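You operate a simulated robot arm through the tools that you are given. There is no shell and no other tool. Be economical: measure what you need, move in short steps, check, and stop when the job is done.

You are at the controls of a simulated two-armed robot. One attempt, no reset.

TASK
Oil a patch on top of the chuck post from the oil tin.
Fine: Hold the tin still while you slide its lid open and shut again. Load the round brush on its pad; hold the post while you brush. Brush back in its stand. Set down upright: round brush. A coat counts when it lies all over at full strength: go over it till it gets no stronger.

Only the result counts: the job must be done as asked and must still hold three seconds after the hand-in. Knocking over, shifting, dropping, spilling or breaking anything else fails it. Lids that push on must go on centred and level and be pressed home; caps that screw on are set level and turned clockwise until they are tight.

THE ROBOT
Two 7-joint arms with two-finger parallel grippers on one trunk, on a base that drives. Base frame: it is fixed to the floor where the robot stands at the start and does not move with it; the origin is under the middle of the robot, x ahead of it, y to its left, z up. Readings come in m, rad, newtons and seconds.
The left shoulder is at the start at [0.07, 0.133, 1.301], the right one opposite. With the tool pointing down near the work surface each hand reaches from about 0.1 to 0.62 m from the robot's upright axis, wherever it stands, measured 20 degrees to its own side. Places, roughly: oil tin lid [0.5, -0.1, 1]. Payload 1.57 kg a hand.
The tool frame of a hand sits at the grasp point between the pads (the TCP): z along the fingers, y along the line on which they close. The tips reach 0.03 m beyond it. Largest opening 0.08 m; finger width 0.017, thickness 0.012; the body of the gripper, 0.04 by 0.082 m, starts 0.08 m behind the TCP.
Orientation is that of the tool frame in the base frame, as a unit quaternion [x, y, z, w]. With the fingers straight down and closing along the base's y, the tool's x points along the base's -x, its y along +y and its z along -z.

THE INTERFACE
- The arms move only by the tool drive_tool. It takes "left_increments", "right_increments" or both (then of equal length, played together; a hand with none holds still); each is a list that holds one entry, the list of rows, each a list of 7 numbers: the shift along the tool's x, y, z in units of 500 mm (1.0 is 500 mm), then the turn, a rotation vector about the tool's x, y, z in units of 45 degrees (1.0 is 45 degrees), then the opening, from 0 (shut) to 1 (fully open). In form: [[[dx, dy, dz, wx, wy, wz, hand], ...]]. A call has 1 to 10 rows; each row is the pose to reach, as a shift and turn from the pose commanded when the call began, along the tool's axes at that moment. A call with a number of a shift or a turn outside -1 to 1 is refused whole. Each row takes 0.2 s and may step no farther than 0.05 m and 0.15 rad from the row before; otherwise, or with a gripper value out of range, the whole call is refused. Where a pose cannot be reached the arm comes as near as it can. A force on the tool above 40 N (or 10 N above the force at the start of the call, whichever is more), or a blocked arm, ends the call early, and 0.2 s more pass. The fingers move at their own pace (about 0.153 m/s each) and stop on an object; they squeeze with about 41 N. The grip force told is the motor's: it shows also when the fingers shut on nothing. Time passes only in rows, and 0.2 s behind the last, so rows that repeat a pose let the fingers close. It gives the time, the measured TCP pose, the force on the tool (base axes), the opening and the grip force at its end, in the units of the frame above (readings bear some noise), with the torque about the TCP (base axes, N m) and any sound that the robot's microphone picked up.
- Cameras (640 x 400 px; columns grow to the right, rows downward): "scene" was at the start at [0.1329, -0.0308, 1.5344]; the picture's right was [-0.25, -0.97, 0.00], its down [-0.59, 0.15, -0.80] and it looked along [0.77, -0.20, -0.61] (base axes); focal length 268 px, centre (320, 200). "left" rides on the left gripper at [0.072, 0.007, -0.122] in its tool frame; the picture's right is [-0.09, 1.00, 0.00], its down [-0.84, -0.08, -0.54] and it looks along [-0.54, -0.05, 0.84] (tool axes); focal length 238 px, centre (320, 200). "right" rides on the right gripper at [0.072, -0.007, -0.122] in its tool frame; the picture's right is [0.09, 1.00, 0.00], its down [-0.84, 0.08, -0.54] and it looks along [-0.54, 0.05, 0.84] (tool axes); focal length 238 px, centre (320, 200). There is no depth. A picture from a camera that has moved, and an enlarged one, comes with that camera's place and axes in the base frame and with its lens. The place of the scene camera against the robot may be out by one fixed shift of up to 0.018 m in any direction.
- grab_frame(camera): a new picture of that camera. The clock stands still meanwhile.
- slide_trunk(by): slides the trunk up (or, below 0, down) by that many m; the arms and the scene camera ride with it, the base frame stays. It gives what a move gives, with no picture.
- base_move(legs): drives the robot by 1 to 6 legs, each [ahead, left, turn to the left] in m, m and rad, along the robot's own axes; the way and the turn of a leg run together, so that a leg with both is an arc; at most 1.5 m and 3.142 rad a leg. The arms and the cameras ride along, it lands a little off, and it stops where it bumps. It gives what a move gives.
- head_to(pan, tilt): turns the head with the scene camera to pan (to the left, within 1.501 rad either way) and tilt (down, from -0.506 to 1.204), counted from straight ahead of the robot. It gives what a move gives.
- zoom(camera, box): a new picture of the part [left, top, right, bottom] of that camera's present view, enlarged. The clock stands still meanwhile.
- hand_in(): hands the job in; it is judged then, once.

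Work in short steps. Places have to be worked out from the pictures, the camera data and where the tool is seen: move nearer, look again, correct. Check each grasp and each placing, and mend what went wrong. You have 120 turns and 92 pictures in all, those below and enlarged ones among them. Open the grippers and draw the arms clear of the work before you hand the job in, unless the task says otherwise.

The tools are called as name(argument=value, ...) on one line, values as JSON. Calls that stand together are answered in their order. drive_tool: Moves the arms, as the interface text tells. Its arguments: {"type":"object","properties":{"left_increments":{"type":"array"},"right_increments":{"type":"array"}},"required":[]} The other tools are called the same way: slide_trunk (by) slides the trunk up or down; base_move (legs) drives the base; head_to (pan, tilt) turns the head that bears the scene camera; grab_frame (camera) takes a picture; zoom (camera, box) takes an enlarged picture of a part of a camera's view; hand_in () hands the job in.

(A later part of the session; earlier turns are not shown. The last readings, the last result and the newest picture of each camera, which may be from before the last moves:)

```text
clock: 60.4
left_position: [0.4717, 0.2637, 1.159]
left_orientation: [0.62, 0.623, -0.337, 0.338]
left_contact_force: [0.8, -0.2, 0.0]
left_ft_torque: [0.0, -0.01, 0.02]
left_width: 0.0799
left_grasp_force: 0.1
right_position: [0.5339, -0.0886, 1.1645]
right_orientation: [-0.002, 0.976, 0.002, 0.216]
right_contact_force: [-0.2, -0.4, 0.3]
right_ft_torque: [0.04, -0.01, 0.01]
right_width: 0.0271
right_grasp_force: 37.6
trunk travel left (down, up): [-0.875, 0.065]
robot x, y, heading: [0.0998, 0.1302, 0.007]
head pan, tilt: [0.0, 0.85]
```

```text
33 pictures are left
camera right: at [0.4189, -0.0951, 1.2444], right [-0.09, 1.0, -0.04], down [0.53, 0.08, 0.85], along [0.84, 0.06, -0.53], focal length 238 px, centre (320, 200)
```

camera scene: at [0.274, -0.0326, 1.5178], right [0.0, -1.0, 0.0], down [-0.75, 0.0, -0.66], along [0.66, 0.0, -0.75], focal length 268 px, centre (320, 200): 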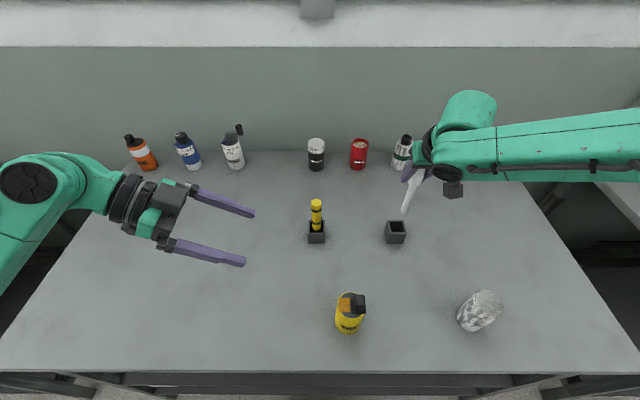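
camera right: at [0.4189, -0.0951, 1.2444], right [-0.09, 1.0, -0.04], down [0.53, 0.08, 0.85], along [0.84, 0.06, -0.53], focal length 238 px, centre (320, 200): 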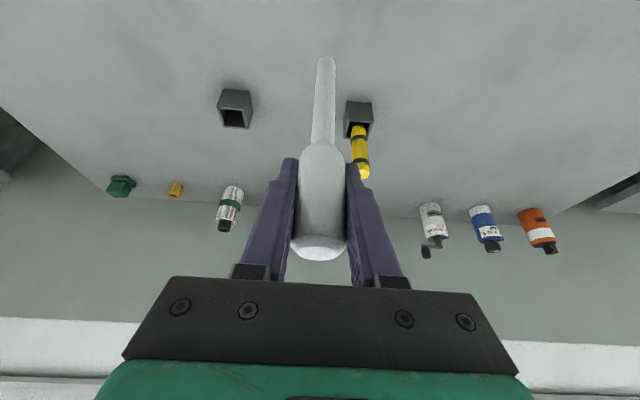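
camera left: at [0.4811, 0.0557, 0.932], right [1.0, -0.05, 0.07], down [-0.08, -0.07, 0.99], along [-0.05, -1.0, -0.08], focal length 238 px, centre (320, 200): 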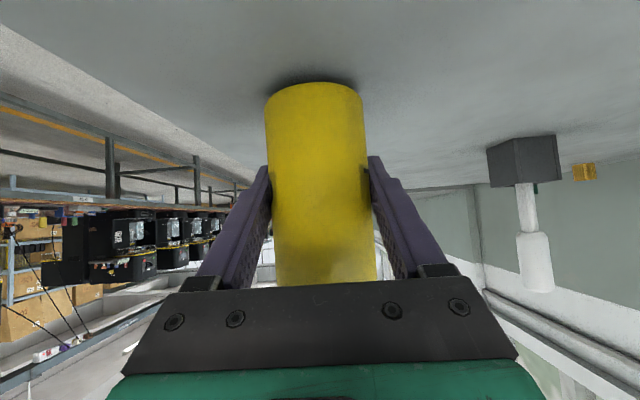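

Back up 0.057 m so the hand hangs over the tin directly, then look with the scene camera.

base_move(legs=[[-0.057, 0.01, 0]])

head_to(pan=-0.35, tilt=0.85)

grab_frame(camera="scene")

```text
clock: 61.4
left_position: [0.4223, 0.2762, 1.1563]
left_orientation: [0.619, 0.624, -0.339, 0.336]
left_contact_force: [1.1, 0.2, 0.0]
left_ft_torque: [-0.03, 0.07, -0.03]
left_width: 0.08
left_grasp_force: 0.1
right_position: [0.4848, -0.0753, 1.1617]
right_orientation: [-0.002, 0.977, 0.001, 0.213]
right_contact_force: [0.3, -1.0, -0.2]
right_ft_torque: [-0.01, 0.1, -0.02]
right_width: 0.0266
right_grasp_force: 37.5
trunk travel left (down, up): [-0.875, 0.065]
robot x, y, heading: [0.0428, 0.1402, 0.007]
head pan, tilt: [0.0, 0.85]
```

```text
clock: 62.2
left_position: [0.4125, 0.2766, 1.1591]
left_orientation: [0.62, 0.622, -0.337, 0.339]
left_contact_force: [-0.3, 0.7, 0.0]
left_ft_torque: [-0.01, -0.01, -0.03]
left_width: 0.08
left_grasp_force: 0.0
right_position: [0.477, -0.0751, 1.1666]
right_orientation: [-0.002, 0.976, 0.001, 0.218]
right_contact_force: [0.5, -0.3, -1.2]
right_ft_torque: [-0.01, -0.03, 0.01]
right_width: 0.0268
right_grasp_force: 37.4
trunk travel left (down, up): [-0.875, 0.065]
robot x, y, heading: [0.0462, 0.1359, 0.009]
head pan, tilt: [-0.351, 0.85]
```

```text
32 pictures are left
camera scene: at [0.1654, 0.1018, 1.518], right [-0.34, -0.94, 0.0], down [-0.71, 0.25, -0.66], along [0.62, -0.22, -0.75], focal length 268 px, centre (320, 200)
```

scene: 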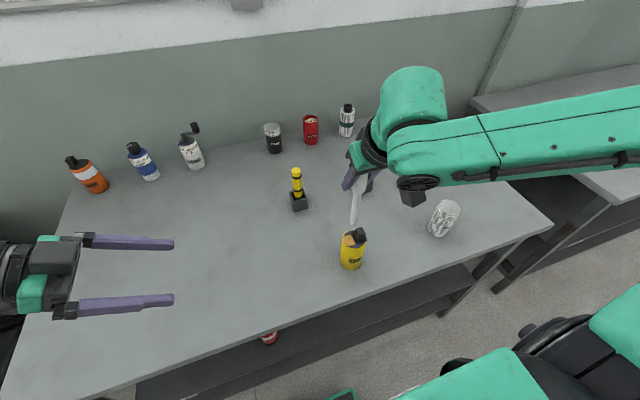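

zoom(camera="scene", box=[310, 185, 410, 275])

zoom(camera="right", box=[250, 0, 400, 120])

```text
4.44 times, centred on (360, 230) of scene
camera zoom: at [0.1654, 0.1018, 1.518], right [-0.34, -0.94, 0.0], down [-0.71, 0.25, -0.66], along [0.62, -0.22, -0.75], focal length 1193 px, centre (142, 67)
```

zoom: 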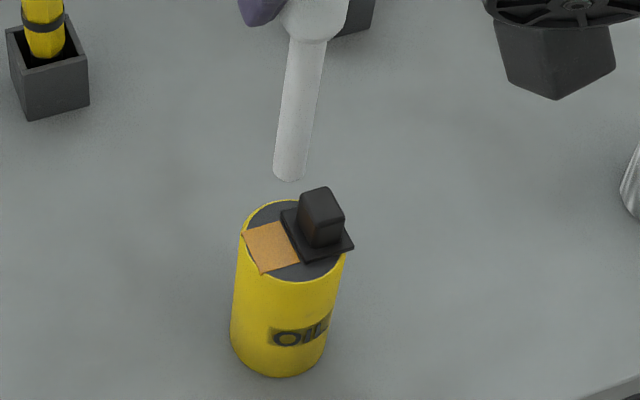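

```text
3.33 times, centred on (325, 60) of right
camera zoom: at [0.3602, -0.0825, 1.2458], right [-0.09, 1.0, -0.04], down [0.53, 0.08, 0.85], along [0.85, 0.05, -0.53], focal length 794 px, centre (303, 667)
```

zoom: 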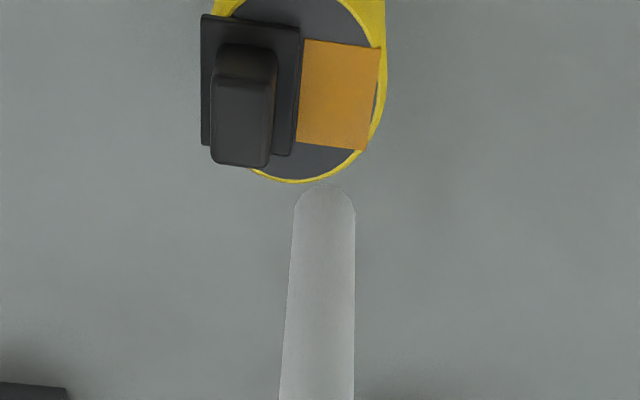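

Pad ≈(0.4695,-0.073,0.972); tip ≈(0.465,-0.0755,1.036). Lower 52 mm with a small correction and check.

drive_tool(right_increments=[[[0.012, 0.006, 0.033, 0, 0, 0, 0], [0.024, 0.006, 0.066, 0, 0, 0, 0], [0.036, 0.006, 0.098, 0, 0, 0, 0]]])

zoom(camera="right", box=[250, 0, 400, 120])

zoom(camera="scene", box=[310, 185, 410, 275])

```text
clock: 63.0
left_position: [0.4132, 0.2764, 1.1591]
left_orientation: [0.62, 0.623, -0.337, 0.338]
left_contact_force: [0.5, -1.2, -0.2]
left_ft_torque: [0.0, 0.01, -0.02]
left_width: 0.0799
left_grasp_force: 0.0
right_position: [0.4821, -0.0713, 1.1121]
right_orientation: [-0.002, 0.976, 0.0, 0.218]
right_contact_force: [-0.1, 0.4, -0.3]
right_ft_torque: [0.02, 0.04, 0.02]
right_width: 0.0263
right_grasp_force: 37.0
trunk travel left (down, up): [-0.875, 0.065]
robot x, y, heading: [0.0455, 0.1388, 0.007]
head pan, tilt: [-0.351, 0.85]
```

```text
3.33 times, centred on (325, 60) of right
camera zoom: at [0.3656, -0.0793, 1.1922], right [-0.09, 1.0, -0.04], down [0.53, 0.08, 0.85], along [0.85, 0.05, -0.53], focal length 794 px, centre (303, 667)
```

zoom: 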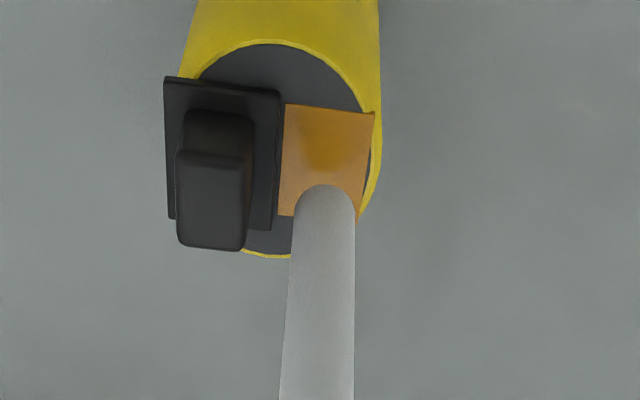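

```text
4.44 times, centred on (360, 230) of scene
camera zoom: at [0.1677, 0.1016, 1.5178], right [-0.34, -0.94, 0.0], down [-0.71, 0.25, -0.66], along [0.62, -0.22, -0.75], focal length 1193 px, centre (142, 67)
```

zoom: 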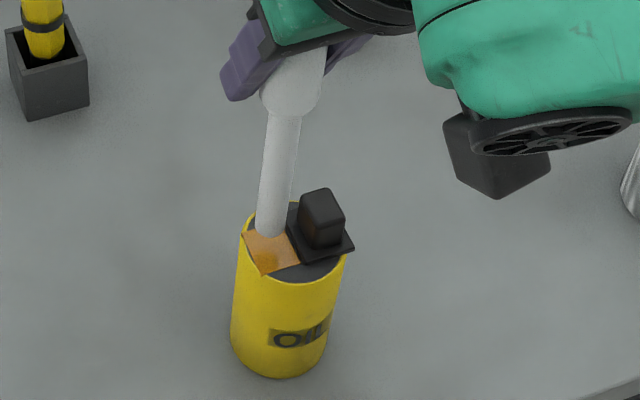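

Tip is centred above the pad. Descend in small steps watching force.

drive_tool(right_increments=[[[0.0034, 0, 0.0072, 0, 0, 0, 0], [0.0068, 0, 0.0145, 0, 0, 0, 0]]])

drive_tool(right_increments=[[[0.0017, 0, 0.0036, 0, 0, 0, 0], [0.0034, 0, 0.0072, 0, 0, 0, 0]]])

```text
clock: 63.6
left_position: [0.4135, 0.2771, 1.1588]
left_orientation: [0.62, 0.623, -0.337, 0.339]
left_contact_force: [0.1, 0.1, 0.1]
left_ft_torque: [0.03, 0.02, 0.02]
left_width: 0.0801
left_grasp_force: 0.1
right_position: [0.4801, -0.0724, 1.1048]
right_orientation: [-0.002, 0.976, 0.001, 0.217]
right_contact_force: [0.1, 0.0, -1.0]
right_ft_torque: [-0.01, 0.02, -0.05]
right_width: 0.0265
right_grasp_force: 37.3
trunk travel left (down, up): [-0.875, 0.065]
robot x, y, heading: [0.0414, 0.1309, 0.006]
head pan, tilt: [-0.351, 0.85]
```

```text
clock: 64.2
left_position: [0.4142, 0.2773, 1.1594]
left_orientation: [0.62, 0.623, -0.337, 0.338]
left_contact_force: [-0.5, -0.3, -0.2]
left_ft_torque: [-0.01, 0.01, 0.0]
left_width: 0.0798
left_grasp_force: 0.1
right_position: [0.4823, -0.0717, 1.1009]
right_orientation: [-0.002, 0.976, 0.002, 0.217]
right_contact_force: [-0.2, 0.1, 0.1]
right_ft_torque: [-0.01, -0.01, 0.0]
right_width: 0.0267
right_grasp_force: 37.5
trunk travel left (down, up): [-0.875, 0.065]
robot x, y, heading: [0.048, 0.1405, 0.005]
head pan, tilt: [-0.351, 0.85]
```

Not in contact yet. Go on 3 mm at a time.

drive_tool(right_increments=[[[0.0013, 0, 0.0027, 0, 0, 0, 0], [0.0025, 0, 0.0054, 0, 0, 0, 0]]])

drive_tool(right_increments=[[[0.0008, 0, 0.0018, 0, 0, 0, 0], [0.0017, 0, 0.0036, 0, 0, 0, 0]]])

zoom(camera="right", box=[250, 0, 400, 120])

```text
clock: 64.8
left_position: [0.4143, 0.2763, 1.1603]
left_orientation: [0.619, 0.623, -0.336, 0.339]
left_contact_force: [-1.4, -0.1, 0.2]
left_ft_torque: [0.01, -0.01, -0.01]
left_width: 0.0799
left_grasp_force: 0.0
right_position: [0.4822, -0.0715, 1.0972]
right_orientation: [-0.002, 0.976, 0.002, 0.218]
right_contact_force: [0.3, 0.8, -0.2]
right_ft_torque: [0.01, 0.0, 0.0]
right_width: 0.0263
right_grasp_force: 37.4
trunk travel left (down, up): [-0.875, 0.065]
robot x, y, heading: [0.044, 0.1339, 0.003]
head pan, tilt: [-0.351, 0.85]
```

```text
clock: 65.4
left_position: [0.4136, 0.2764, 1.158]
left_orientation: [0.62, 0.622, -0.337, 0.338]
left_contact_force: [0.0, 0.4, -0.3]
left_ft_torque: [0.02, -0.03, -0.01]
left_width: 0.0799
left_grasp_force: 0.0
right_position: [0.4826, -0.0713, 1.0968]
right_orientation: [-0.001, 0.976, 0.0, 0.219]
right_contact_force: [0.6, -0.4, 2.4]
right_ft_torque: [-0.1, 0.09, 0.02]
right_width: 0.0267
right_grasp_force: 37.7
trunk travel left (down, up): [-0.875, 0.065]
robot x, y, heading: [0.0457, 0.1389, 0.004]
head pan, tilt: [-0.351, 0.85]
```

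```text
3.33 times, centred on (325, 60) of right
camera zoom: at [0.3661, -0.0794, 1.1771], right [-0.09, 1.0, -0.04], down [0.53, 0.08, 0.85], along [0.85, 0.05, -0.53], focal length 794 px, centre (303, 667)
```

zoom: 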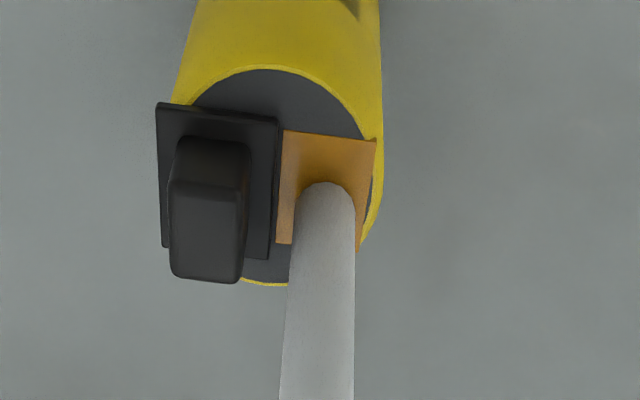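

Contact at ~2.4 N. Press ~1 mm further, dwell with tiny rubs and a second dab to load.

drive_tool(right_increments=[[[0.001, 0, 0.002, 0, 0, 0, 0], [0.001, 0, 0.002, 0, 0, 0, 0], [-0.0026, 0, 0.0037, 0, 0, 0, 0], [0.0046, 0, 0.0003, 0, 0, 0, 0], [0.001, 0.004, 0.002, 0, 0, 0, 0], [0.001, -0.004, 0.002, 0, 0, 0, 0], [0.001, 0, 0.002, 0, 0, 0, 0], [-0.003, 0, -0.007, 0, 0, 0, 0], [0.001, 0, 0.002, 0, 0, 0, 0], [0.001, 0, 0.002, 0, 0, 0, 0]]])

drive_tool(right_increments=[[[-0.02, 0, -0.045, 0, 0, 0, 0], [-0.04, 0, -0.09, 0, 0, 0, 0]]])

zoom(camera="right", box=[250, 0, 400, 120])

```text
clock: 67.6
left_position: [0.4126, 0.2766, 1.1589]
left_orientation: [0.62, 0.622, -0.336, 0.339]
left_contact_force: [1.8, 0.0, 0.1]
left_ft_torque: [-0.02, 0.04, 0.0]
left_width: 0.08
left_grasp_force: 0.1
right_position: [0.4806, -0.0726, 1.0952]
right_orientation: [-0.001, 0.976, 0.0, 0.218]
right_contact_force: [-0.7, -1.4, 8.7]
right_ft_torque: [-0.26, 0.13, 0.05]
right_width: 0.0268
right_grasp_force: 37.4
trunk travel left (down, up): [-0.875, 0.065]
robot x, y, heading: [0.0457, 0.1358, 0.002]
head pan, tilt: [-0.351, 0.85]
```

```text
clock: 68.2
left_position: [0.4134, 0.2772, 1.1582]
left_orientation: [0.619, 0.623, -0.337, 0.34]
left_contact_force: [0.3, -0.2, 0.3]
left_ft_torque: [-0.01, -0.02, -0.01]
left_width: 0.08
left_grasp_force: 0.1
right_position: [0.4806, -0.0715, 1.1448]
right_orientation: [-0.001, 0.976, 0.001, 0.217]
right_contact_force: [-0.1, 0.2, -2.5]
right_ft_torque: [0.04, 0.0, 0.0]
right_width: 0.0267
right_grasp_force: 37.5
trunk travel left (down, up): [-0.875, 0.065]
robot x, y, heading: [0.0438, 0.1377, 0.007]
head pan, tilt: [-0.351, 0.85]
```

```text
3.33 times, centred on (325, 60) of right
camera zoom: at [0.3637, -0.0789, 1.2259], right [-0.09, 1.0, -0.04], down [0.53, 0.08, 0.85], along [0.85, 0.05, -0.53], focal length 794 px, centre (303, 667)
```

zoom: 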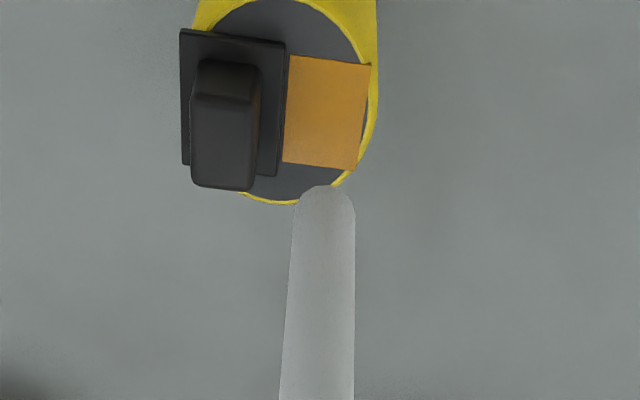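

Brush should be loaded. Drive right to the post, keeping the tip ~4 cm above it.

base_move(legs=[[0, -0.385, 0]])

head_to(pan=-0.2, tilt=0.85)

grab_frame(camera="scene")

```text
clock: 70.6
left_position: [0.4154, -0.1067, 1.1579]
left_orientation: [0.619, 0.623, -0.337, 0.34]
left_contact_force: [-0.2, 0.2, 0.5]
left_ft_torque: [0.01, 0.01, -0.01]
left_width: 0.0803
left_grasp_force: 0.0
right_position: [0.4829, -0.4549, 1.1451]
right_orientation: [-0.002, 0.976, -0.001, 0.218]
right_contact_force: [-0.1, 0.2, -0.5]
right_ft_torque: [-0.02, -0.01, -0.03]
right_width: 0.0266
right_grasp_force: 37.4
trunk travel left (down, up): [-0.875, 0.065]
robot x, y, heading: [0.0444, -0.2474, 0.002]
head pan, tilt: [-0.351, 0.85]
```

```text
clock: 71.3
left_position: [0.4159, -0.1082, 1.159]
left_orientation: [0.619, 0.623, -0.337, 0.34]
left_contact_force: [-0.6, 0.4, 0.0]
left_ft_torque: [0.02, 0.0, 0.01]
left_width: 0.0801
left_grasp_force: 0.0
right_position: [0.4828, -0.4562, 1.1458]
right_orientation: [-0.002, 0.976, 0.001, 0.218]
right_contact_force: [0.1, -0.6, 0.1]
right_ft_torque: [0.02, 0.0, 0.02]
right_width: 0.0265
right_grasp_force: 37.6
trunk travel left (down, up): [-0.875, 0.065]
robot x, y, heading: [0.048, -0.2474, 0.009]
head pan, tilt: [-0.201, 0.85]
```

```text
25 pictures are left
camera scene: at [0.1723, -0.2718, 1.5178], right [-0.2, -0.98, 0.0], down [-0.74, 0.15, -0.66], along [0.65, -0.13, -0.75], focal length 268 px, centre (320, 200)
```

scene: 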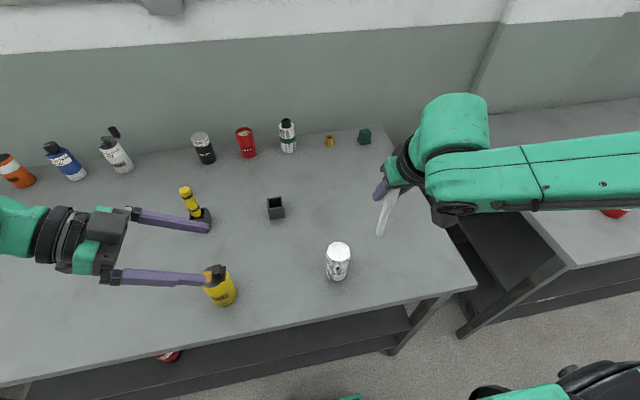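

Post ≈(0.476,-0.367). Bring the left hand to a pre-grasp 0.13 m back at 45° tilt.

drive_tool(left_increments=[[[0.014, 0.024, 0.086, 0, 0.054, 0, 1], [0.029, 0.048, 0.172, 0, 0.107, 0, 1], [0.043, 0.072, 0.257, 0, 0.16, 0, 1], [0.058, 0.096, 0.343, 0, 0.214, 0, 1], [0.072, 0.12, 0.429, 0, 0.267, 0, 1]]])

grab_frame(camera="left")

```text
clock: 72.5
left_position: [0.4753, -0.2719, 1.0102]
left_orientation: [0.652, 0.656, -0.269, 0.27]
left_contact_force: [0.0, -0.1, -0.5]
left_ft_torque: [0.02, -0.02, -0.02]
left_width: 0.0799
left_grasp_force: 0.0
right_position: [0.4842, -0.4587, 1.1447]
right_orientation: [-0.002, 0.976, 0.002, 0.216]
right_contact_force: [0.4, 0.2, 0.3]
right_ft_torque: [0.01, -0.03, 0.0]
right_width: 0.0266
right_grasp_force: 37.9
trunk travel left (down, up): [-0.875, 0.065]
robot x, y, heading: [0.0471, -0.2473, 0.01]
head pan, tilt: [-0.201, 0.85]
```

```text
24 pictures are left
camera left: at [0.4813, -0.1347, 1.0476], right [1.0, -0.06, 0.07], down [-0.08, -0.21, 0.97], along [-0.04, -0.98, -0.21], focal length 238 px, centre (320, 200)
```

left: 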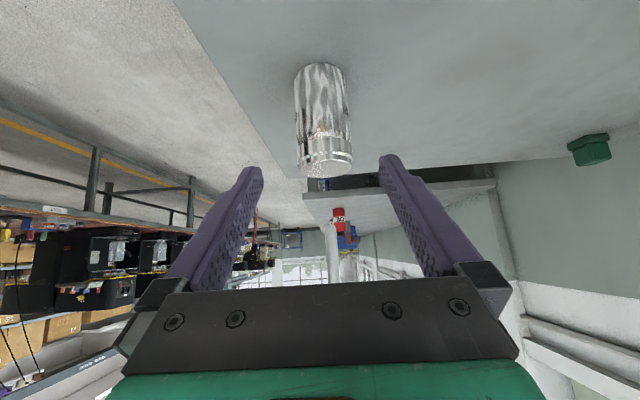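

Aligned. Advance 0.125 m and look.

drive_tool(left_increments=[[[0, 0.003, 0.07, 0, 0, 0, 1], [0, 0.003, 0.14, 0, 0, 0, 1], [0, 0.003, 0.2, 0, 0, 0, 1], [0, 0.003, 0.25, 0, 0, 0, 1]]])

grab_frame(camera="left")

```text
clock: 73.5
left_position: [0.4785, -0.3589, 0.9255]
left_orientation: [0.651, 0.655, -0.269, 0.272]
left_contact_force: [-0.4, -0.2, -0.1]
left_ft_torque: [-0.02, 0.0, 0.0]
left_width: 0.0798
left_grasp_force: 0.1
right_position: [0.4831, -0.4566, 1.1449]
right_orientation: [-0.002, 0.976, 0.002, 0.218]
right_contact_force: [0.1, 0.7, -0.3]
right_ft_torque: [-0.01, 0.0, -0.02]
right_width: 0.0269
right_grasp_force: 37.8
trunk travel left (down, up): [-0.875, 0.065]
robot x, y, heading: [0.0494, -0.2481, 0.006]
head pan, tilt: [-0.201, 0.85]
```

```text
23 pictures are left
camera left: at [0.4834, -0.221, 0.9609], right [1.0, -0.06, 0.07], down [-0.08, -0.21, 0.97], along [-0.04, -0.98, -0.21], focal length 238 px, centre (320, 200)
```

left: 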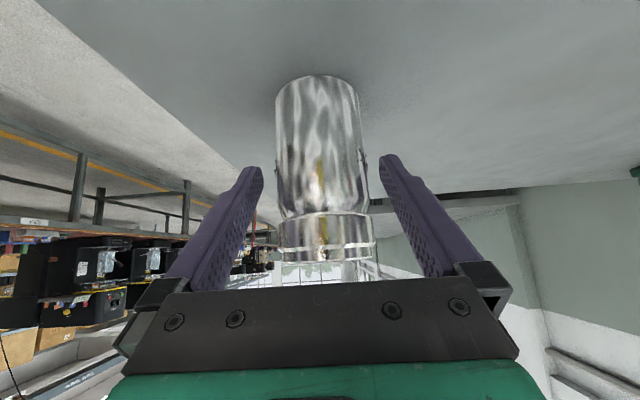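

Centred. Close the left hand on the post.

drive_tool(left_increments=[[[0, 0, 0, 0, 0, 0, 0.8], [0, 0, 0, 0, 0, 0, 0.6], [0, 0, 0, 0, 0, 0, 0], [0, 0, 0, 0, 0, 0, 0]]])

zoom(camera="scene", box=[280, 190, 420, 290])

grab_frame(camera="right")

```text
clock: 74.5
left_position: [0.4773, -0.3582, 0.9249]
left_orientation: [0.651, 0.655, -0.269, 0.273]
left_contact_force: [0.6, 0.8, 0.3]
left_ft_torque: [-0.01, 0.05, -0.01]
left_width: 0.0567
left_grasp_force: 41.1
right_position: [0.4838, -0.4566, 1.1455]
right_orientation: [-0.002, 0.976, 0.001, 0.218]
right_contact_force: [0.4, 0.6, -1.8]
right_ft_torque: [0.0, 0.02, -0.02]
right_width: 0.0266
right_grasp_force: 37.1
trunk travel left (down, up): [-0.875, 0.065]
robot x, y, heading: [0.0482, -0.2463, 0.007]
head pan, tilt: [-0.201, 0.85]
```

```text
4.00 times, centred on (350, 240) of scene
camera zoom: at [0.1724, -0.2718, 1.5178], right [-0.19, -0.98, 0.0], down [-0.74, 0.15, -0.66], along [0.65, -0.13, -0.75], focal length 1074 px, centre (200, 40)
```

zoom: 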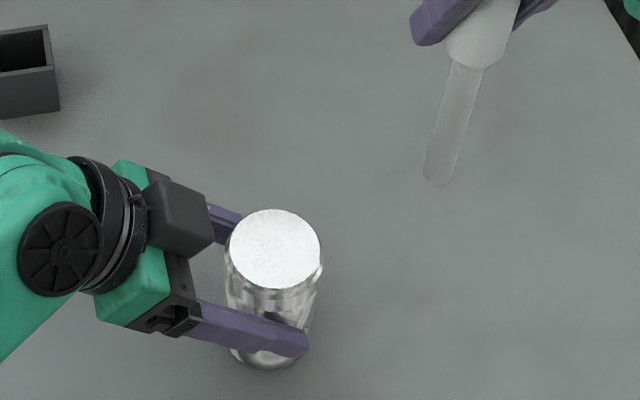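

```text
21 pictures are left
camera right: at [0.3668, -0.4642, 1.2255], right [-0.09, 1.0, -0.04], down [0.53, 0.08, 0.85], along [0.85, 0.05, -0.53], focal length 238 px, centre (320, 200)
```

right: 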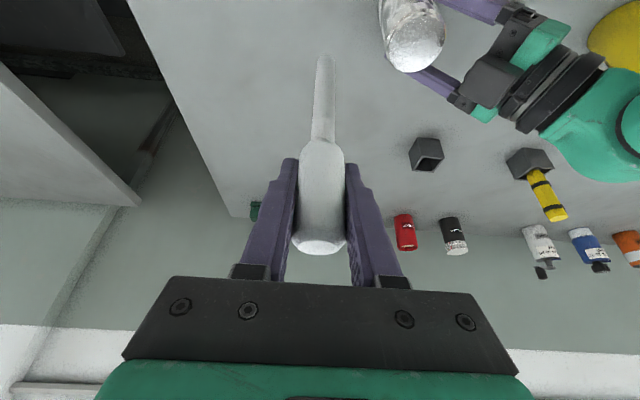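

Post held. Move the tip over the post centre, staying ~2 cm above.

drive_tool(right_increments=[[[0.002, 0.087, 0.01, 0, 0, 0, 0], [0.005, 0.174, 0.02, 0, 0, 0, 0]]])

zoom(camera="scene", box=[280, 190, 420, 290])

zoom(camera="right", box=[250, 0, 400, 120])

```text
clock: 75.1
left_position: [0.478, -0.3568, 0.9252]
left_orientation: [0.651, 0.654, -0.271, 0.272]
left_contact_force: [1.5, 1.4, 1.2]
left_ft_torque: [0.09, 0.06, -0.02]
left_width: 0.0569
left_grasp_force: 41.6
right_position: [0.4865, -0.3666, 1.1354]
right_orientation: [-0.002, 0.976, 0.0, 0.216]
right_contact_force: [0.2, -0.4, -0.9]
right_ft_torque: [-0.02, 0.0, -0.03]
right_width: 0.0266
right_grasp_force: 37.2
trunk travel left (down, up): [-0.875, 0.065]
robot x, y, heading: [0.0446, -0.2491, 0.005]
head pan, tilt: [-0.201, 0.85]
```

```text
4.00 times, centred on (350, 240) of scene
camera zoom: at [0.1735, -0.2682, 1.5177], right [-0.19, -0.98, 0.0], down [-0.74, 0.14, -0.66], along [0.65, -0.13, -0.75], focal length 1074 px, centre (200, 40)
```

zoom: 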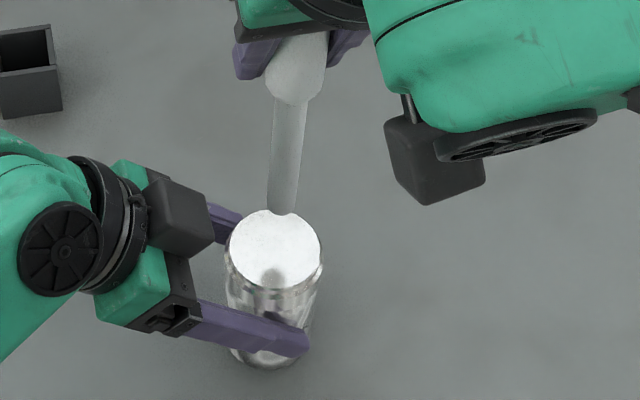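

```text
3.33 times, centred on (325, 60) of right
camera zoom: at [0.3707, -0.3738, 1.2171], right [-0.09, 1.0, -0.04], down [0.53, 0.08, 0.84], along [0.84, 0.05, -0.53], focal length 794 px, centre (303, 667)
```

zoom: 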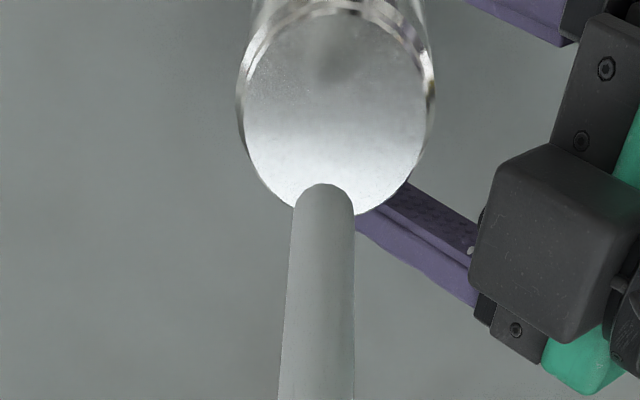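

The reflection shows the tip is ~5 mm too far in +x and 2 mm too far right. Correct and descend to near contact.

drive_tool(right_increments=[[[0.017, 0.004, 0.023, 0, 0, 0, 0], [0.034, 0.004, 0.046, 0, 0, 0, 0]]])

drive_tool(right_increments=[[[0.0013, 0, 0.0027, 0, 0, 0, 0], [0.0025, 0, 0.0054, 0, 0, 0, 0]]])

drive_tool(right_increments=[[[0.0008, 0, 0.0018, 0, 0, 0, 0], [0.0017, 0, 0.0036, 0, 0, 0, 0]]])

```text
clock: 75.7
left_position: [0.479, -0.3589, 0.9247]
left_orientation: [0.652, 0.655, -0.27, 0.271]
left_contact_force: [-0.1, 0.2, 0.0]
left_ft_torque: [0.02, 0.06, -0.05]
left_width: 0.0568
left_grasp_force: 40.8
right_position: [0.4779, -0.3672, 1.1075]
right_orientation: [-0.002, 0.976, 0.001, 0.218]
right_contact_force: [0.1, -0.2, -1.3]
right_ft_torque: [0.0, 0.01, -0.01]
right_width: 0.0266
right_grasp_force: 37.7
trunk travel left (down, up): [-0.875, 0.065]
robot x, y, heading: [0.0466, -0.2448, 0.005]
head pan, tilt: [-0.201, 0.85]
```

```text
clock: 76.3
left_position: [0.4791, -0.357, 0.9241]
left_orientation: [0.651, 0.655, -0.27, 0.272]
left_contact_force: [0.6, -0.3, 1.1]
left_ft_torque: [-0.01, 0.05, -0.01]
left_width: 0.0566
left_grasp_force: 40.5
right_position: [0.4782, -0.3682, 1.1044]
right_orientation: [-0.002, 0.976, 0.001, 0.217]
right_contact_force: [0.9, 0.1, -1.0]
right_ft_torque: [-0.01, 0.0, -0.03]
right_width: 0.0267
right_grasp_force: 37.7
trunk travel left (down, up): [-0.875, 0.065]
robot x, y, heading: [0.0458, -0.2443, 0.006]
head pan, tilt: [-0.201, 0.85]
```

```text
clock: 76.9
left_position: [0.4786, -0.3584, 0.9252]
left_orientation: [0.651, 0.655, -0.27, 0.273]
left_contact_force: [-0.3, -0.6, 1.0]
left_ft_torque: [0.0, 0.03, 0.01]
left_width: 0.0567
left_grasp_force: 40.9
right_position: [0.4781, -0.3685, 1.1023]
right_orientation: [-0.001, 0.976, 0.001, 0.218]
right_contact_force: [-1.0, 0.0, -0.8]
right_ft_torque: [-0.01, -0.01, -0.01]
right_width: 0.0264
right_grasp_force: 37.7
trunk travel left (down, up): [-0.875, 0.065]
robot x, y, heading: [0.0436, -0.2481, 0.003]
head pan, tilt: [-0.201, 0.85]
```

No contact yet at TCP z 1.102; continue.

drive_tool(right_increments=[[[0.0008, 0, 0.0018, 0, 0, 0, 0], [0.0017, 0, 0.0036, 0, 0, 0, 0]]])

drive_tool(right_increments=[[[0.0008, 0, 0.0018, 0, 0, 0, 0], [0.0017, 0, 0.0036, 0, 0, 0, 0]]])

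zoom(camera="right", box=[250, 0, 400, 120])

```text
clock: 77.5
left_position: [0.4782, -0.3581, 0.924]
left_orientation: [0.651, 0.655, -0.27, 0.272]
left_contact_force: [0.2, 0.1, 1.1]
left_ft_torque: [-0.01, 0.08, 0.01]
left_width: 0.0569
left_grasp_force: 40.9
right_position: [0.4783, -0.3674, 1.1003]
right_orientation: [-0.002, 0.976, 0.0, 0.217]
right_contact_force: [-0.3, -0.7, -0.4]
right_ft_torque: [0.01, -0.03, 0.02]
right_width: 0.0266
right_grasp_force: 37.4
trunk travel left (down, up): [-0.875, 0.065]
robot x, y, heading: [0.0501, -0.2468, -0.001]
head pan, tilt: [-0.201, 0.85]
```

```text
clock: 78.1
left_position: [0.4777, -0.3576, 0.9249]
left_orientation: [0.651, 0.655, -0.27, 0.273]
left_contact_force: [0.6, 0.5, 1.4]
left_ft_torque: [0.02, 0.04, -0.02]
left_width: 0.0567
left_grasp_force: 40.9
right_position: [0.4794, -0.367, 1.0975]
right_orientation: [-0.002, 0.976, 0.002, 0.218]
right_contact_force: [0.0, -0.3, -0.7]
right_ft_torque: [-0.01, 0.0, 0.0]
right_width: 0.0264
right_grasp_force: 37.5
trunk travel left (down, up): [-0.875, 0.065]
robot x, y, heading: [0.0466, -0.2495, 0.007]
head pan, tilt: [-0.201, 0.85]
```

```text
3.33 times, centred on (325, 60) of right
camera zoom: at [0.3634, -0.3749, 1.1784], right [-0.09, 1.0, -0.04], down [0.53, 0.08, 0.85], along [0.84, 0.05, -0.53], focal length 794 px, centre (303, 667)
```

zoom: 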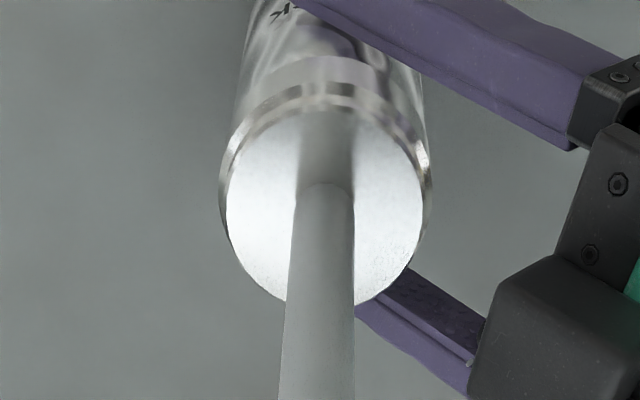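

Very near contact and centred. Continue 1.5 mm steps.

drive_tool(right_increments=[[[0.0006, 0, 0.0014, 0, 0, 0, 0], [0.0013, 0, 0.0027, 0, 0, 0, 0]]])

drive_tool(right_increments=[[[0.0006, 0, 0.0014, 0, 0, 0, 0], [0.0013, 0, 0.0027, 0, 0, 0, 0]]])

```text
clock: 78.7
left_position: [0.4783, -0.3578, 0.9235]
left_orientation: [0.651, 0.655, -0.269, 0.272]
left_contact_force: [1.9, 1.2, 0.1]
left_ft_torque: [-0.06, 0.05, -0.02]
left_width: 0.0568
left_grasp_force: 41.2
right_position: [0.4794, -0.3661, 1.0967]
right_orientation: [-0.003, 0.976, 0.0, 0.218]
right_contact_force: [0.2, -0.7, 3.4]
right_ft_torque: [-0.1, 0.0, 0.01]
right_width: 0.0266
right_grasp_force: 37.9
trunk travel left (down, up): [-0.875, 0.065]
robot x, y, heading: [0.0457, -0.2491, 0.002]
head pan, tilt: [-0.201, 0.85]
```

```text
clock: 79.3
left_position: [0.4772, -0.3569, 0.9251]
left_orientation: [0.652, 0.655, -0.269, 0.272]
left_contact_force: [8.8, -5.4, -9.5]
left_ft_torque: [-0.32, 0.1, 0.18]
left_width: 0.0569
left_grasp_force: 41.6
right_position: [0.477, -0.3674, 1.097]
right_orientation: [-0.004, 0.975, 0.003, 0.22]
right_contact_force: [-4.7, 1.0, 26.6]
right_ft_torque: [0.07, 0.74, 0.05]
right_width: 0.0266
right_grasp_force: 37.3
trunk travel left (down, up): [-0.875, 0.065]
robot x, y, heading: [0.0511, -0.2474, 0.004]
head pan, tilt: [-0.201, 0.85]
```

Contact found; 26 N is a bit hard. Back off 1.2 mm and do a first set of small strokes.

drive_tool(right_increments=[[[-0.001, 0, -0.0022, 0, 0, 0, 0], [-0.001, 0.008, -0.0022, 0, 0, 0, 0], [-0.001, 0.016, -0.0022, 0, 0, 0, 0], [-0.001, 0, -0.0022, 0, 0, 0, 0], [-0.001, -0.016, -0.0022, 0, 0, 0, 0], [-0.001, 0, -0.0022, 0, 0, 0, 0], [-0.0155, 0, 0.0046, 0, 0, 0, 0], [0.0135, 0, -0.009, 0, 0, 0, 0], [-0.001, 0, -0.0022, 0, 0, 0, 0]]])

drive_tool(right_increments=[[[-0.01, 0, -0.0217, 0, 0, 0, 0], [-0.021, 0, -0.045, 0, 0, 0, 0]]])

zoom(camera="scene", box=[310, 220, 380, 290])

```text
clock: 81.3
left_position: [0.4771, -0.3583, 0.9253]
left_orientation: [0.65, 0.656, -0.27, 0.272]
left_contact_force: [1.9, 0.9, -4.6]
left_ft_torque: [0.04, 0.31, 0.06]
left_width: 0.0568
left_grasp_force: 40.8
right_position: [0.4781, -0.3679, 1.0966]
right_orientation: [-0.002, 0.976, 0.001, 0.217]
right_contact_force: [-3.1, -0.6, 8.8]
right_ft_torque: [-0.09, 0.46, -0.01]
right_width: 0.0266
right_grasp_force: 37.6
trunk travel left (down, up): [-0.875, 0.065]
robot x, y, heading: [0.0498, -0.2472, 0.002]
head pan, tilt: [-0.201, 0.85]
```

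```text
clock: 81.9
left_position: [0.477, -0.3569, 0.9252]
left_orientation: [0.651, 0.655, -0.269, 0.273]
left_contact_force: [0.1, 0.3, 0.0]
left_ft_torque: [0.02, 0.02, 0.0]
left_width: 0.0568
left_grasp_force: 41.1
right_position: [0.4783, -0.3691, 1.1195]
right_orientation: [-0.003, 0.976, 0.0, 0.217]
right_contact_force: [0.8, -0.1, 0.3]
right_ft_torque: [-0.03, 0.0, -0.01]
right_width: 0.0264
right_grasp_force: 37.8
trunk travel left (down, up): [-0.875, 0.065]
robot x, y, heading: [0.0452, -0.2474, 0.01]
head pan, tilt: [-0.201, 0.85]
```

```text
5.71 times, centred on (345, 255) of scene
camera zoom: at [0.1718, -0.2716, 1.5178], right [-0.19, -0.98, 0.0], down [-0.74, 0.15, -0.66], along [0.65, -0.13, -0.75], focal length 1534 px, centre (177, -114)
```

zoom: 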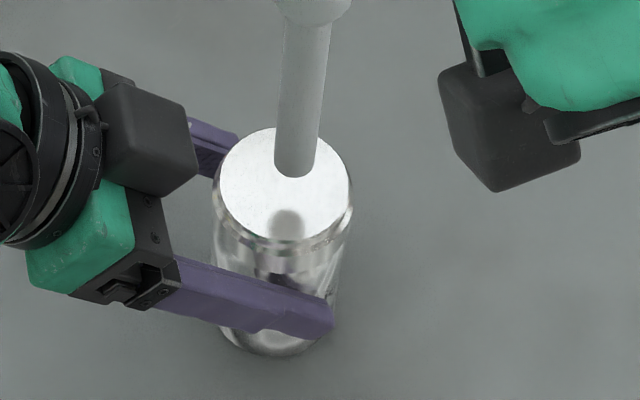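

No clear mark visible yet; move the brush aside and inspect the top.

drive_tool(right_increments=[[[-0.01, -0.08, -0.02, 0, 0, 0, 0], [-0.01, -0.16, -0.02, 0, 0, 0, 0]]])

zoom(camera="scene", box=[315, 225, 365, 265])

zoom(camera="scene", box=[360, 180, 420, 250])

```text
clock: 82.5
left_position: [0.4786, -0.3593, 0.924]
left_orientation: [0.652, 0.655, -0.269, 0.271]
left_contact_force: [0.6, -0.8, -0.2]
left_ft_torque: [0.04, -0.05, 0.02]
left_width: 0.0568
left_grasp_force: 40.9
right_position: [0.4809, -0.4489, 1.1312]
right_orientation: [-0.002, 0.976, 0.002, 0.218]
right_contact_force: [0.4, -0.4, -0.8]
right_ft_torque: [0.01, 0.02, 0.03]
right_width: 0.0268
right_grasp_force: 38.0
trunk travel left (down, up): [-0.875, 0.065]
robot x, y, heading: [0.0476, -0.2466, 0.006]
head pan, tilt: [-0.201, 0.85]
```

```text
10.00 times, centred on (340, 245) of scene
camera zoom: at [0.1712, -0.2751, 1.5179], right [-0.19, -0.98, 0.0], down [-0.74, 0.15, -0.66], along [0.65, -0.13, -0.75], focal length 2684 px, centre (120, -250)
```

zoom: 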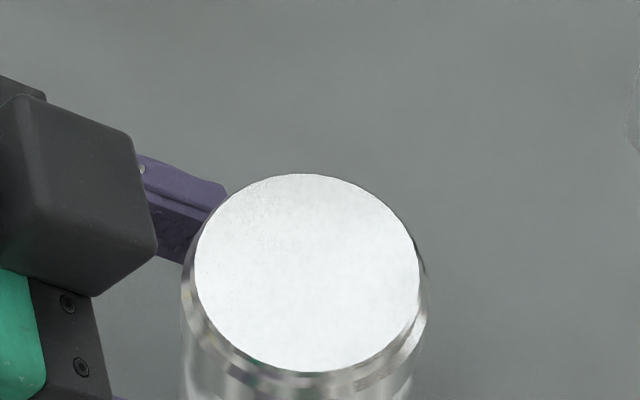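

```text
5.71 times, centred on (390, 215) of scene
camera zoom: at [0.1712, -0.2751, 1.5179], right [-0.19, -0.98, 0.0], down [-0.74, 0.15, -0.66], along [0.65, -0.13, -0.75], focal length 1534 px, centre (-80, 114)
```

zoom: 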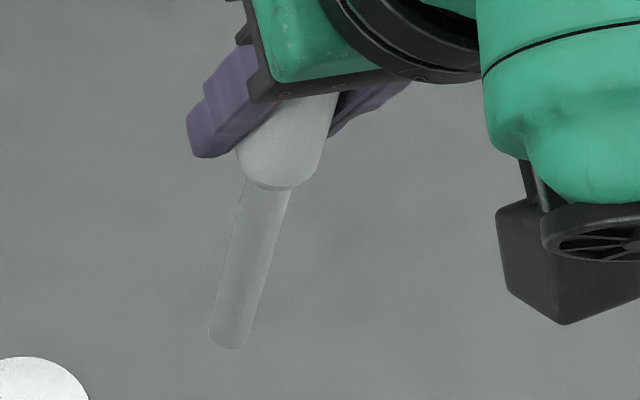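

The scene view is blown out by glare; check the top from the right wrist camera.

zoom(camera="right", box=[360, 0, 460, 90])

```text
4.44 times, centred on (410, 45) of right
camera zoom: at [0.3644, -0.4565, 1.211], right [-0.09, 1.0, -0.04], down [0.53, 0.08, 0.85], along [0.85, 0.06, -0.53], focal length 1059 px, centre (-80, 889)
```

zoom: 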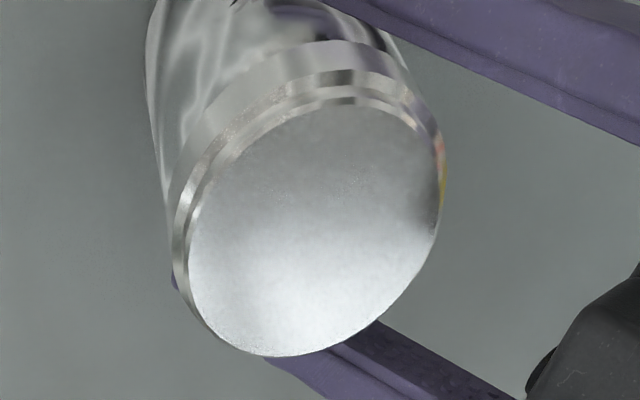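

No visible coat yet. Return and brush a thorough pass over the whole top before judging.

drive_tool(right_increments=[[[0.01, 0.08, 0.02, 0, 0, 0, 0], [0.01, 0.16, 0.02, 0, 0, 0, 0], [0.0205, 0.16, 0.0425, 0, 0, 0, 0], [0.031, 0.16, 0.065, 0, 0, 0, 0], [0.031, 0.16, 0.065, 0, 0, 0, 0]]])

drive_tool(right_increments=[[[0, 0.016, 0, 0, 0, 0, 0], [0, 0.032, 0, 0, 0, 0, 0], [0, 0.016, 0, 0, 0, 0, 0], [0, -0.016, 0, 0, 0, 0, 0], [0, -0.032, 0, 0, 0, 0, 0], [-0.011, -0.028, 0.005, 0, 0, 0, 0], [-0.011, -0.01, 0.005, 0, 0, 0, 0], [-0.011, 0.01, 0.005, 0, 0, 0, 0], [-0.011, 0.028, 0.005, 0, 0, 0, 0], [0, 0, 0, 0, 0, 0, 0]]])

drive_tool(right_increments=[[[0.011, 0.028, -0.005, 0, 0, 0, 0], [0.011, 0.01, -0.005, 0, 0, 0, 0], [0.011, -0.01, -0.005, 0, 0, 0, 0], [0.011, -0.028, -0.005, 0, 0, 0, 0], [0.022, -0.018, -0.0102, 0, 0, 0, 0], [0.022, 0, -0.0102, 0, 0, 0, 0], [0.022, 0.018, -0.0102, 0, 0, 0, 0], [0.011, 0.008, -0.005, 0, 0, 0, 0], [0, -0.01, 0, 0, 0, 0, 0], [0, 0, 0, 0, 0, 0, 0]]])

```text
clock: 83.7
left_position: [0.4782, -0.3585, 0.9253]
left_orientation: [0.651, 0.655, -0.27, 0.273]
left_contact_force: [1.1, -0.9, -0.1]
left_ft_torque: [0.06, 0.07, -0.02]
left_width: 0.0567
left_grasp_force: 40.9
right_position: [0.4781, -0.3682, 1.0967]
right_orientation: [-0.002, 0.976, 0.001, 0.218]
right_contact_force: [0.2, 0.6, 3.0]
right_ft_torque: [0.09, 0.0, 0.03]
right_width: 0.0268
right_grasp_force: 37.4
trunk travel left (down, up): [-0.875, 0.065]
robot x, y, heading: [0.0457, -0.2466, 0.006]
head pan, tilt: [-0.201, 0.85]
```

```text
clock: 85.9
left_position: [0.4778, -0.359, 0.9238]
left_orientation: [0.652, 0.655, -0.269, 0.272]
left_contact_force: [-0.9, 0.3, 0.0]
left_ft_torque: [0.08, 0.08, -0.06]
left_width: 0.0565
left_grasp_force: 41.3
right_position: [0.4782, -0.3691, 1.0969]
right_orientation: [-0.003, 0.976, 0.002, 0.217]
right_contact_force: [-0.2, -0.1, -0.3]
right_ft_torque: [0.04, -0.02, 0.03]
right_width: 0.0262
right_grasp_force: 37.9
trunk travel left (down, up): [-0.875, 0.065]
robot x, y, heading: [0.0448, -0.2422, 0.005]
head pan, tilt: [-0.201, 0.85]
```

```text
clock: 88.1
left_position: [0.4782, -0.3572, 0.9241]
left_orientation: [0.652, 0.655, -0.27, 0.271]
left_contact_force: [1.9, 6.1, -5.6]
left_ft_torque: [-0.19, 0.3, 0.04]
left_width: 0.0567
left_grasp_force: 40.5
right_position: [0.4792, -0.3694, 1.0955]
right_orientation: [-0.001, 0.976, 0.0, 0.219]
right_contact_force: [-3.0, -5.4, 18.3]
right_ft_torque: [-0.76, 0.38, 0.04]
right_width: 0.0265
right_grasp_force: 37.7
right hand out of reach, approached as far as the arm can: row 5
trunk travel left (down, up): [-0.875, 0.065]
robot x, y, heading: [0.0486, -0.2495, 0.008]
head pan, tilt: [-0.201, 0.85]
```

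Lift and inspect.

drive_tool(right_increments=[[[-0.02, -0.02, -0.045, 0, 0, 0, 0], [-0.025, -0.1, -0.055, 0, 0, 0, 0], [-0.025, -0.16, -0.055, 0, 0, 0, 0]]])

zoom(camera="right", box=[300, 0, 460, 130])

```text
clock: 88.9
left_position: [0.476, -0.3591, 0.9257]
left_orientation: [0.652, 0.654, -0.27, 0.271]
left_contact_force: [-0.8, -0.9, 0.1]
left_ft_torque: [-0.04, 0.05, 0.03]
left_width: 0.0563
left_grasp_force: 41.1
right_position: [0.4788, -0.4489, 1.1275]
right_orientation: [-0.002, 0.976, 0.003, 0.216]
right_contact_force: [0.4, -0.3, -0.2]
right_ft_torque: [0.05, 0.01, 0.02]
right_width: 0.0268
right_grasp_force: 37.1
trunk travel left (down, up): [-0.875, 0.065]
robot x, y, heading: [0.048, -0.2484, 0.005]
head pan, tilt: [-0.201, 0.85]
```

```text
3.08 times, centred on (380, 65) of right
camera zoom: at [0.3625, -0.4574, 1.2076], right [-0.09, 1.0, -0.04], down [0.53, 0.08, 0.85], along [0.84, 0.06, -0.53], focal length 733 px, centre (135, 615)
```

zoom: 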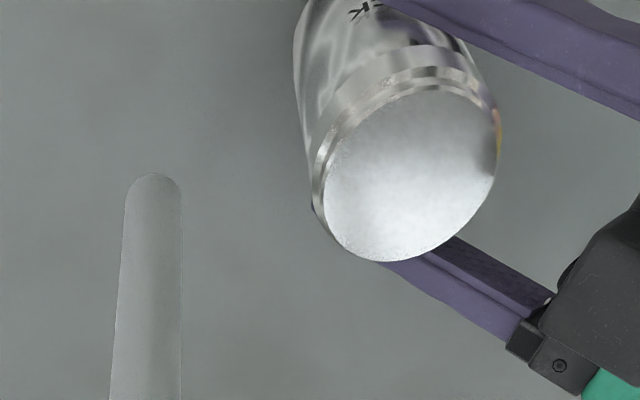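

Still nothing, and this white rod shows no bristles, so it may not be the brush. I'll release the post, and return the white tool to its stand to examine the yellow one.

drive_tool(left_increments=[[[0, 0, 0, 0, 0, 0, 0.75], [0, 0, 0, 0, 0, 0, 1], [0, 0, -0.05, 0, 0, 0, 1], [0, 0, -0.13, 0, 0, 0, 1], [0, 0, -0.2, 0, 0, 0, 1], [0, 0, -0.26, 0, 0, 0, 1], [-0.05, 0, -0.31, 0, 0, 0, 1], [-0.1, 0, -0.36, 0, 0, 0, 1], [-0.15, 0, -0.41, 0, 0, 0, 1], [-0.2, 0, -0.46, 0, 0, 0, 1]]], right_increments=[[[-0.003, 0, -0.006, 0, 0, 0, 0], [-0.006, 0, -0.012, 0, 0, 0, 0], [-0.009, 0, -0.018, 0, 0, 0, 0], [-0.012, 0, -0.024, 0, 0, 0, 0], [-0.015, 0, -0.03, 0, 0, 0, 0], [-0.017, 0, -0.036, 0, 0, 0, 0], [-0.017, 0, -0.036, 0, 0, 0, 0], [-0.017, 0, -0.036, 0, 0, 0, 0], [-0.017, 0, -0.036, 0, 0, 0, 0], [-0.017, 0, -0.036, 0, 0, 0, 0]]])

base_move(legs=[[0.1, 0.223, 0]])

```text
clock: 91.1
left_position: [0.4771, -0.2668, 1.1593]
left_orientation: [0.651, 0.655, -0.271, 0.272]
left_contact_force: [0.4, -0.2, 0.0]
left_ft_torque: [0.04, -0.02, -0.01]
left_width: 0.0798
left_grasp_force: 0.1
right_position: [0.4789, -0.4485, 1.1446]
right_orientation: [-0.002, 0.976, 0.001, 0.217]
right_contact_force: [0.9, -0.8, -0.4]
right_ft_torque: [0.0, 0.01, -0.03]
right_width: 0.0269
right_grasp_force: 37.4
trunk travel left (down, up): [-0.875, 0.065]
robot x, y, heading: [0.0502, -0.2473, 0.006]
head pan, tilt: [-0.201, 0.85]
```

```text
clock: 92.9
left_position: [0.5736, -0.0493, 1.1589]
left_orientation: [0.652, 0.655, -0.27, 0.272]
left_contact_force: [0.5, 0.8, -0.3]
left_ft_torque: [0.0, 0.01, 0.0]
left_width: 0.08
left_grasp_force: 0.0
right_position: [0.5755, -0.231, 1.1462]
right_orientation: [-0.002, 0.976, 0.002, 0.218]
right_contact_force: [0.1, 0.0, -0.4]
right_ft_torque: [0.01, -0.01, -0.01]
right_width: 0.0269
right_grasp_force: 37.6
trunk travel left (down, up): [-0.875, 0.065]
robot x, y, heading: [0.1447, -0.0282, 0.005]
head pan, tilt: [-0.201, 0.85]
```

Use the left wrist camera to view the rod tip sideways before deciding.

zoom(camera="left", box=[240, 20, 440, 200])

```text
2.22 times, centred on (340, 110) of left
camera zoom: at [0.5789, 0.088, 1.1958], right [1.0, -0.06, 0.07], down [-0.08, -0.21, 0.97], along [-0.04, -0.98, -0.21], focal length 530 px, centre (276, 400)
```

zoom: 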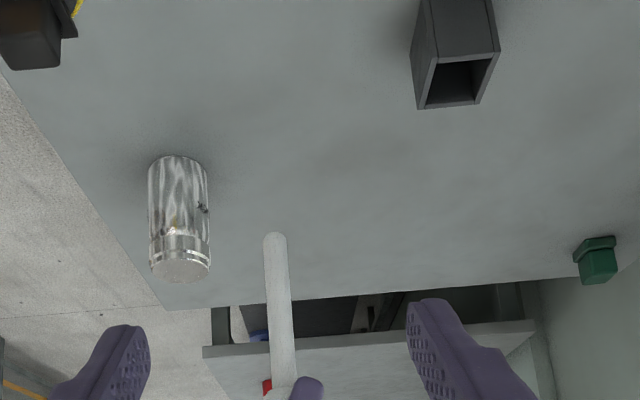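

Tip is clean white: no oil was picked up. Move over its stand to put it back.

drive_tool(right_increments=[[[-0.053, -0.004, 0.045, 0, 0, 0, 0], [-0.107, -0.004, 0.09, 0, 0, 0, 0], [-0.16, -0.004, 0.135, 0, 0, 0, 0], [-0.213, -0.004, 0.179, 0, 0, 0, 0]]])

grab_frame(camera="right")

```text
clock: 93.9
left_position: [0.5763, -0.047, 1.1577]
left_orientation: [0.651, 0.655, -0.271, 0.271]
left_contact_force: [0.1, 0.0, 0.2]
left_ft_torque: [-0.01, 0.01, 0.0]
left_width: 0.0799
left_grasp_force: 0.0
right_position: [0.7157, -0.2276, 1.1078]
right_orientation: [-0.002, 0.976, 0.0, 0.216]
right_contact_force: [-0.2, -0.1, -0.4]
right_ft_torque: [-0.03, 0.05, -0.01]
right_width: 0.0266
right_grasp_force: 37.5
trunk travel left (down, up): [-0.875, 0.065]
robot x, y, heading: [0.145, -0.0259, 0.007]
head pan, tilt: [-0.201, 0.85]
```

```text
11 pictures are left
camera right: at [0.5994, -0.2354, 1.1892], right [-0.09, 1.0, -0.04], down [0.53, 0.08, 0.84], along [0.84, 0.05, -0.53], focal length 238 px, centre (320, 200)
```

right: 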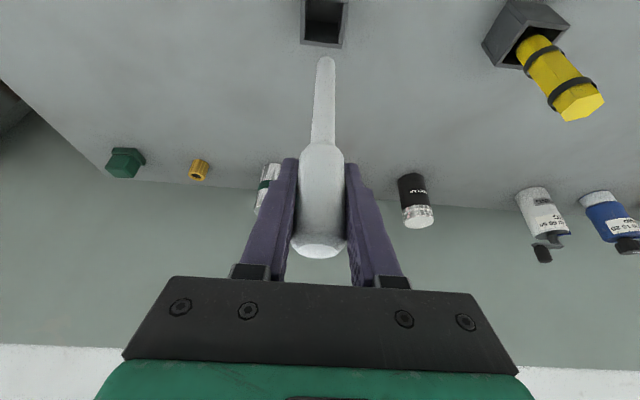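

Stand mouth is below the tip with ~2 mm offset in y; correct and lower into it.

drive_tool(right_increments=[[[0.02, -0.004, 0.042, 0, 0, 0, 0], [0.042, -0.004, 0.085, 0, 0, 0, 0], [0.064, -0.004, 0.127, 0, 0, 0, 0], [0.085, -0.004, 0.17, 0, 0, 0, 0], [0.106, -0.004, 0.209, 0, 0, 0, 0]]])

```text
clock: 95.1
left_position: [0.5752, -0.0465, 1.1577]
left_orientation: [0.651, 0.655, -0.27, 0.272]
left_contact_force: [0.0, -0.2, -0.1]
left_ft_torque: [0.0, 0.01, 0.0]
left_width: 0.0801
left_grasp_force: 0.0
right_position: [0.709, -0.2335, 0.9919]
right_orientation: [-0.002, 0.976, 0.001, 0.217]
right_contact_force: [-0.3, -0.3, -0.3]
right_ft_torque: [0.01, 0.02, 0.05]
right_width: 0.0265
right_grasp_force: 37.3
trunk travel left (down, up): [-0.875, 0.065]
robot x, y, heading: [0.1432, -0.0314, 0.003]
head pan, tilt: [-0.201, 0.85]
```

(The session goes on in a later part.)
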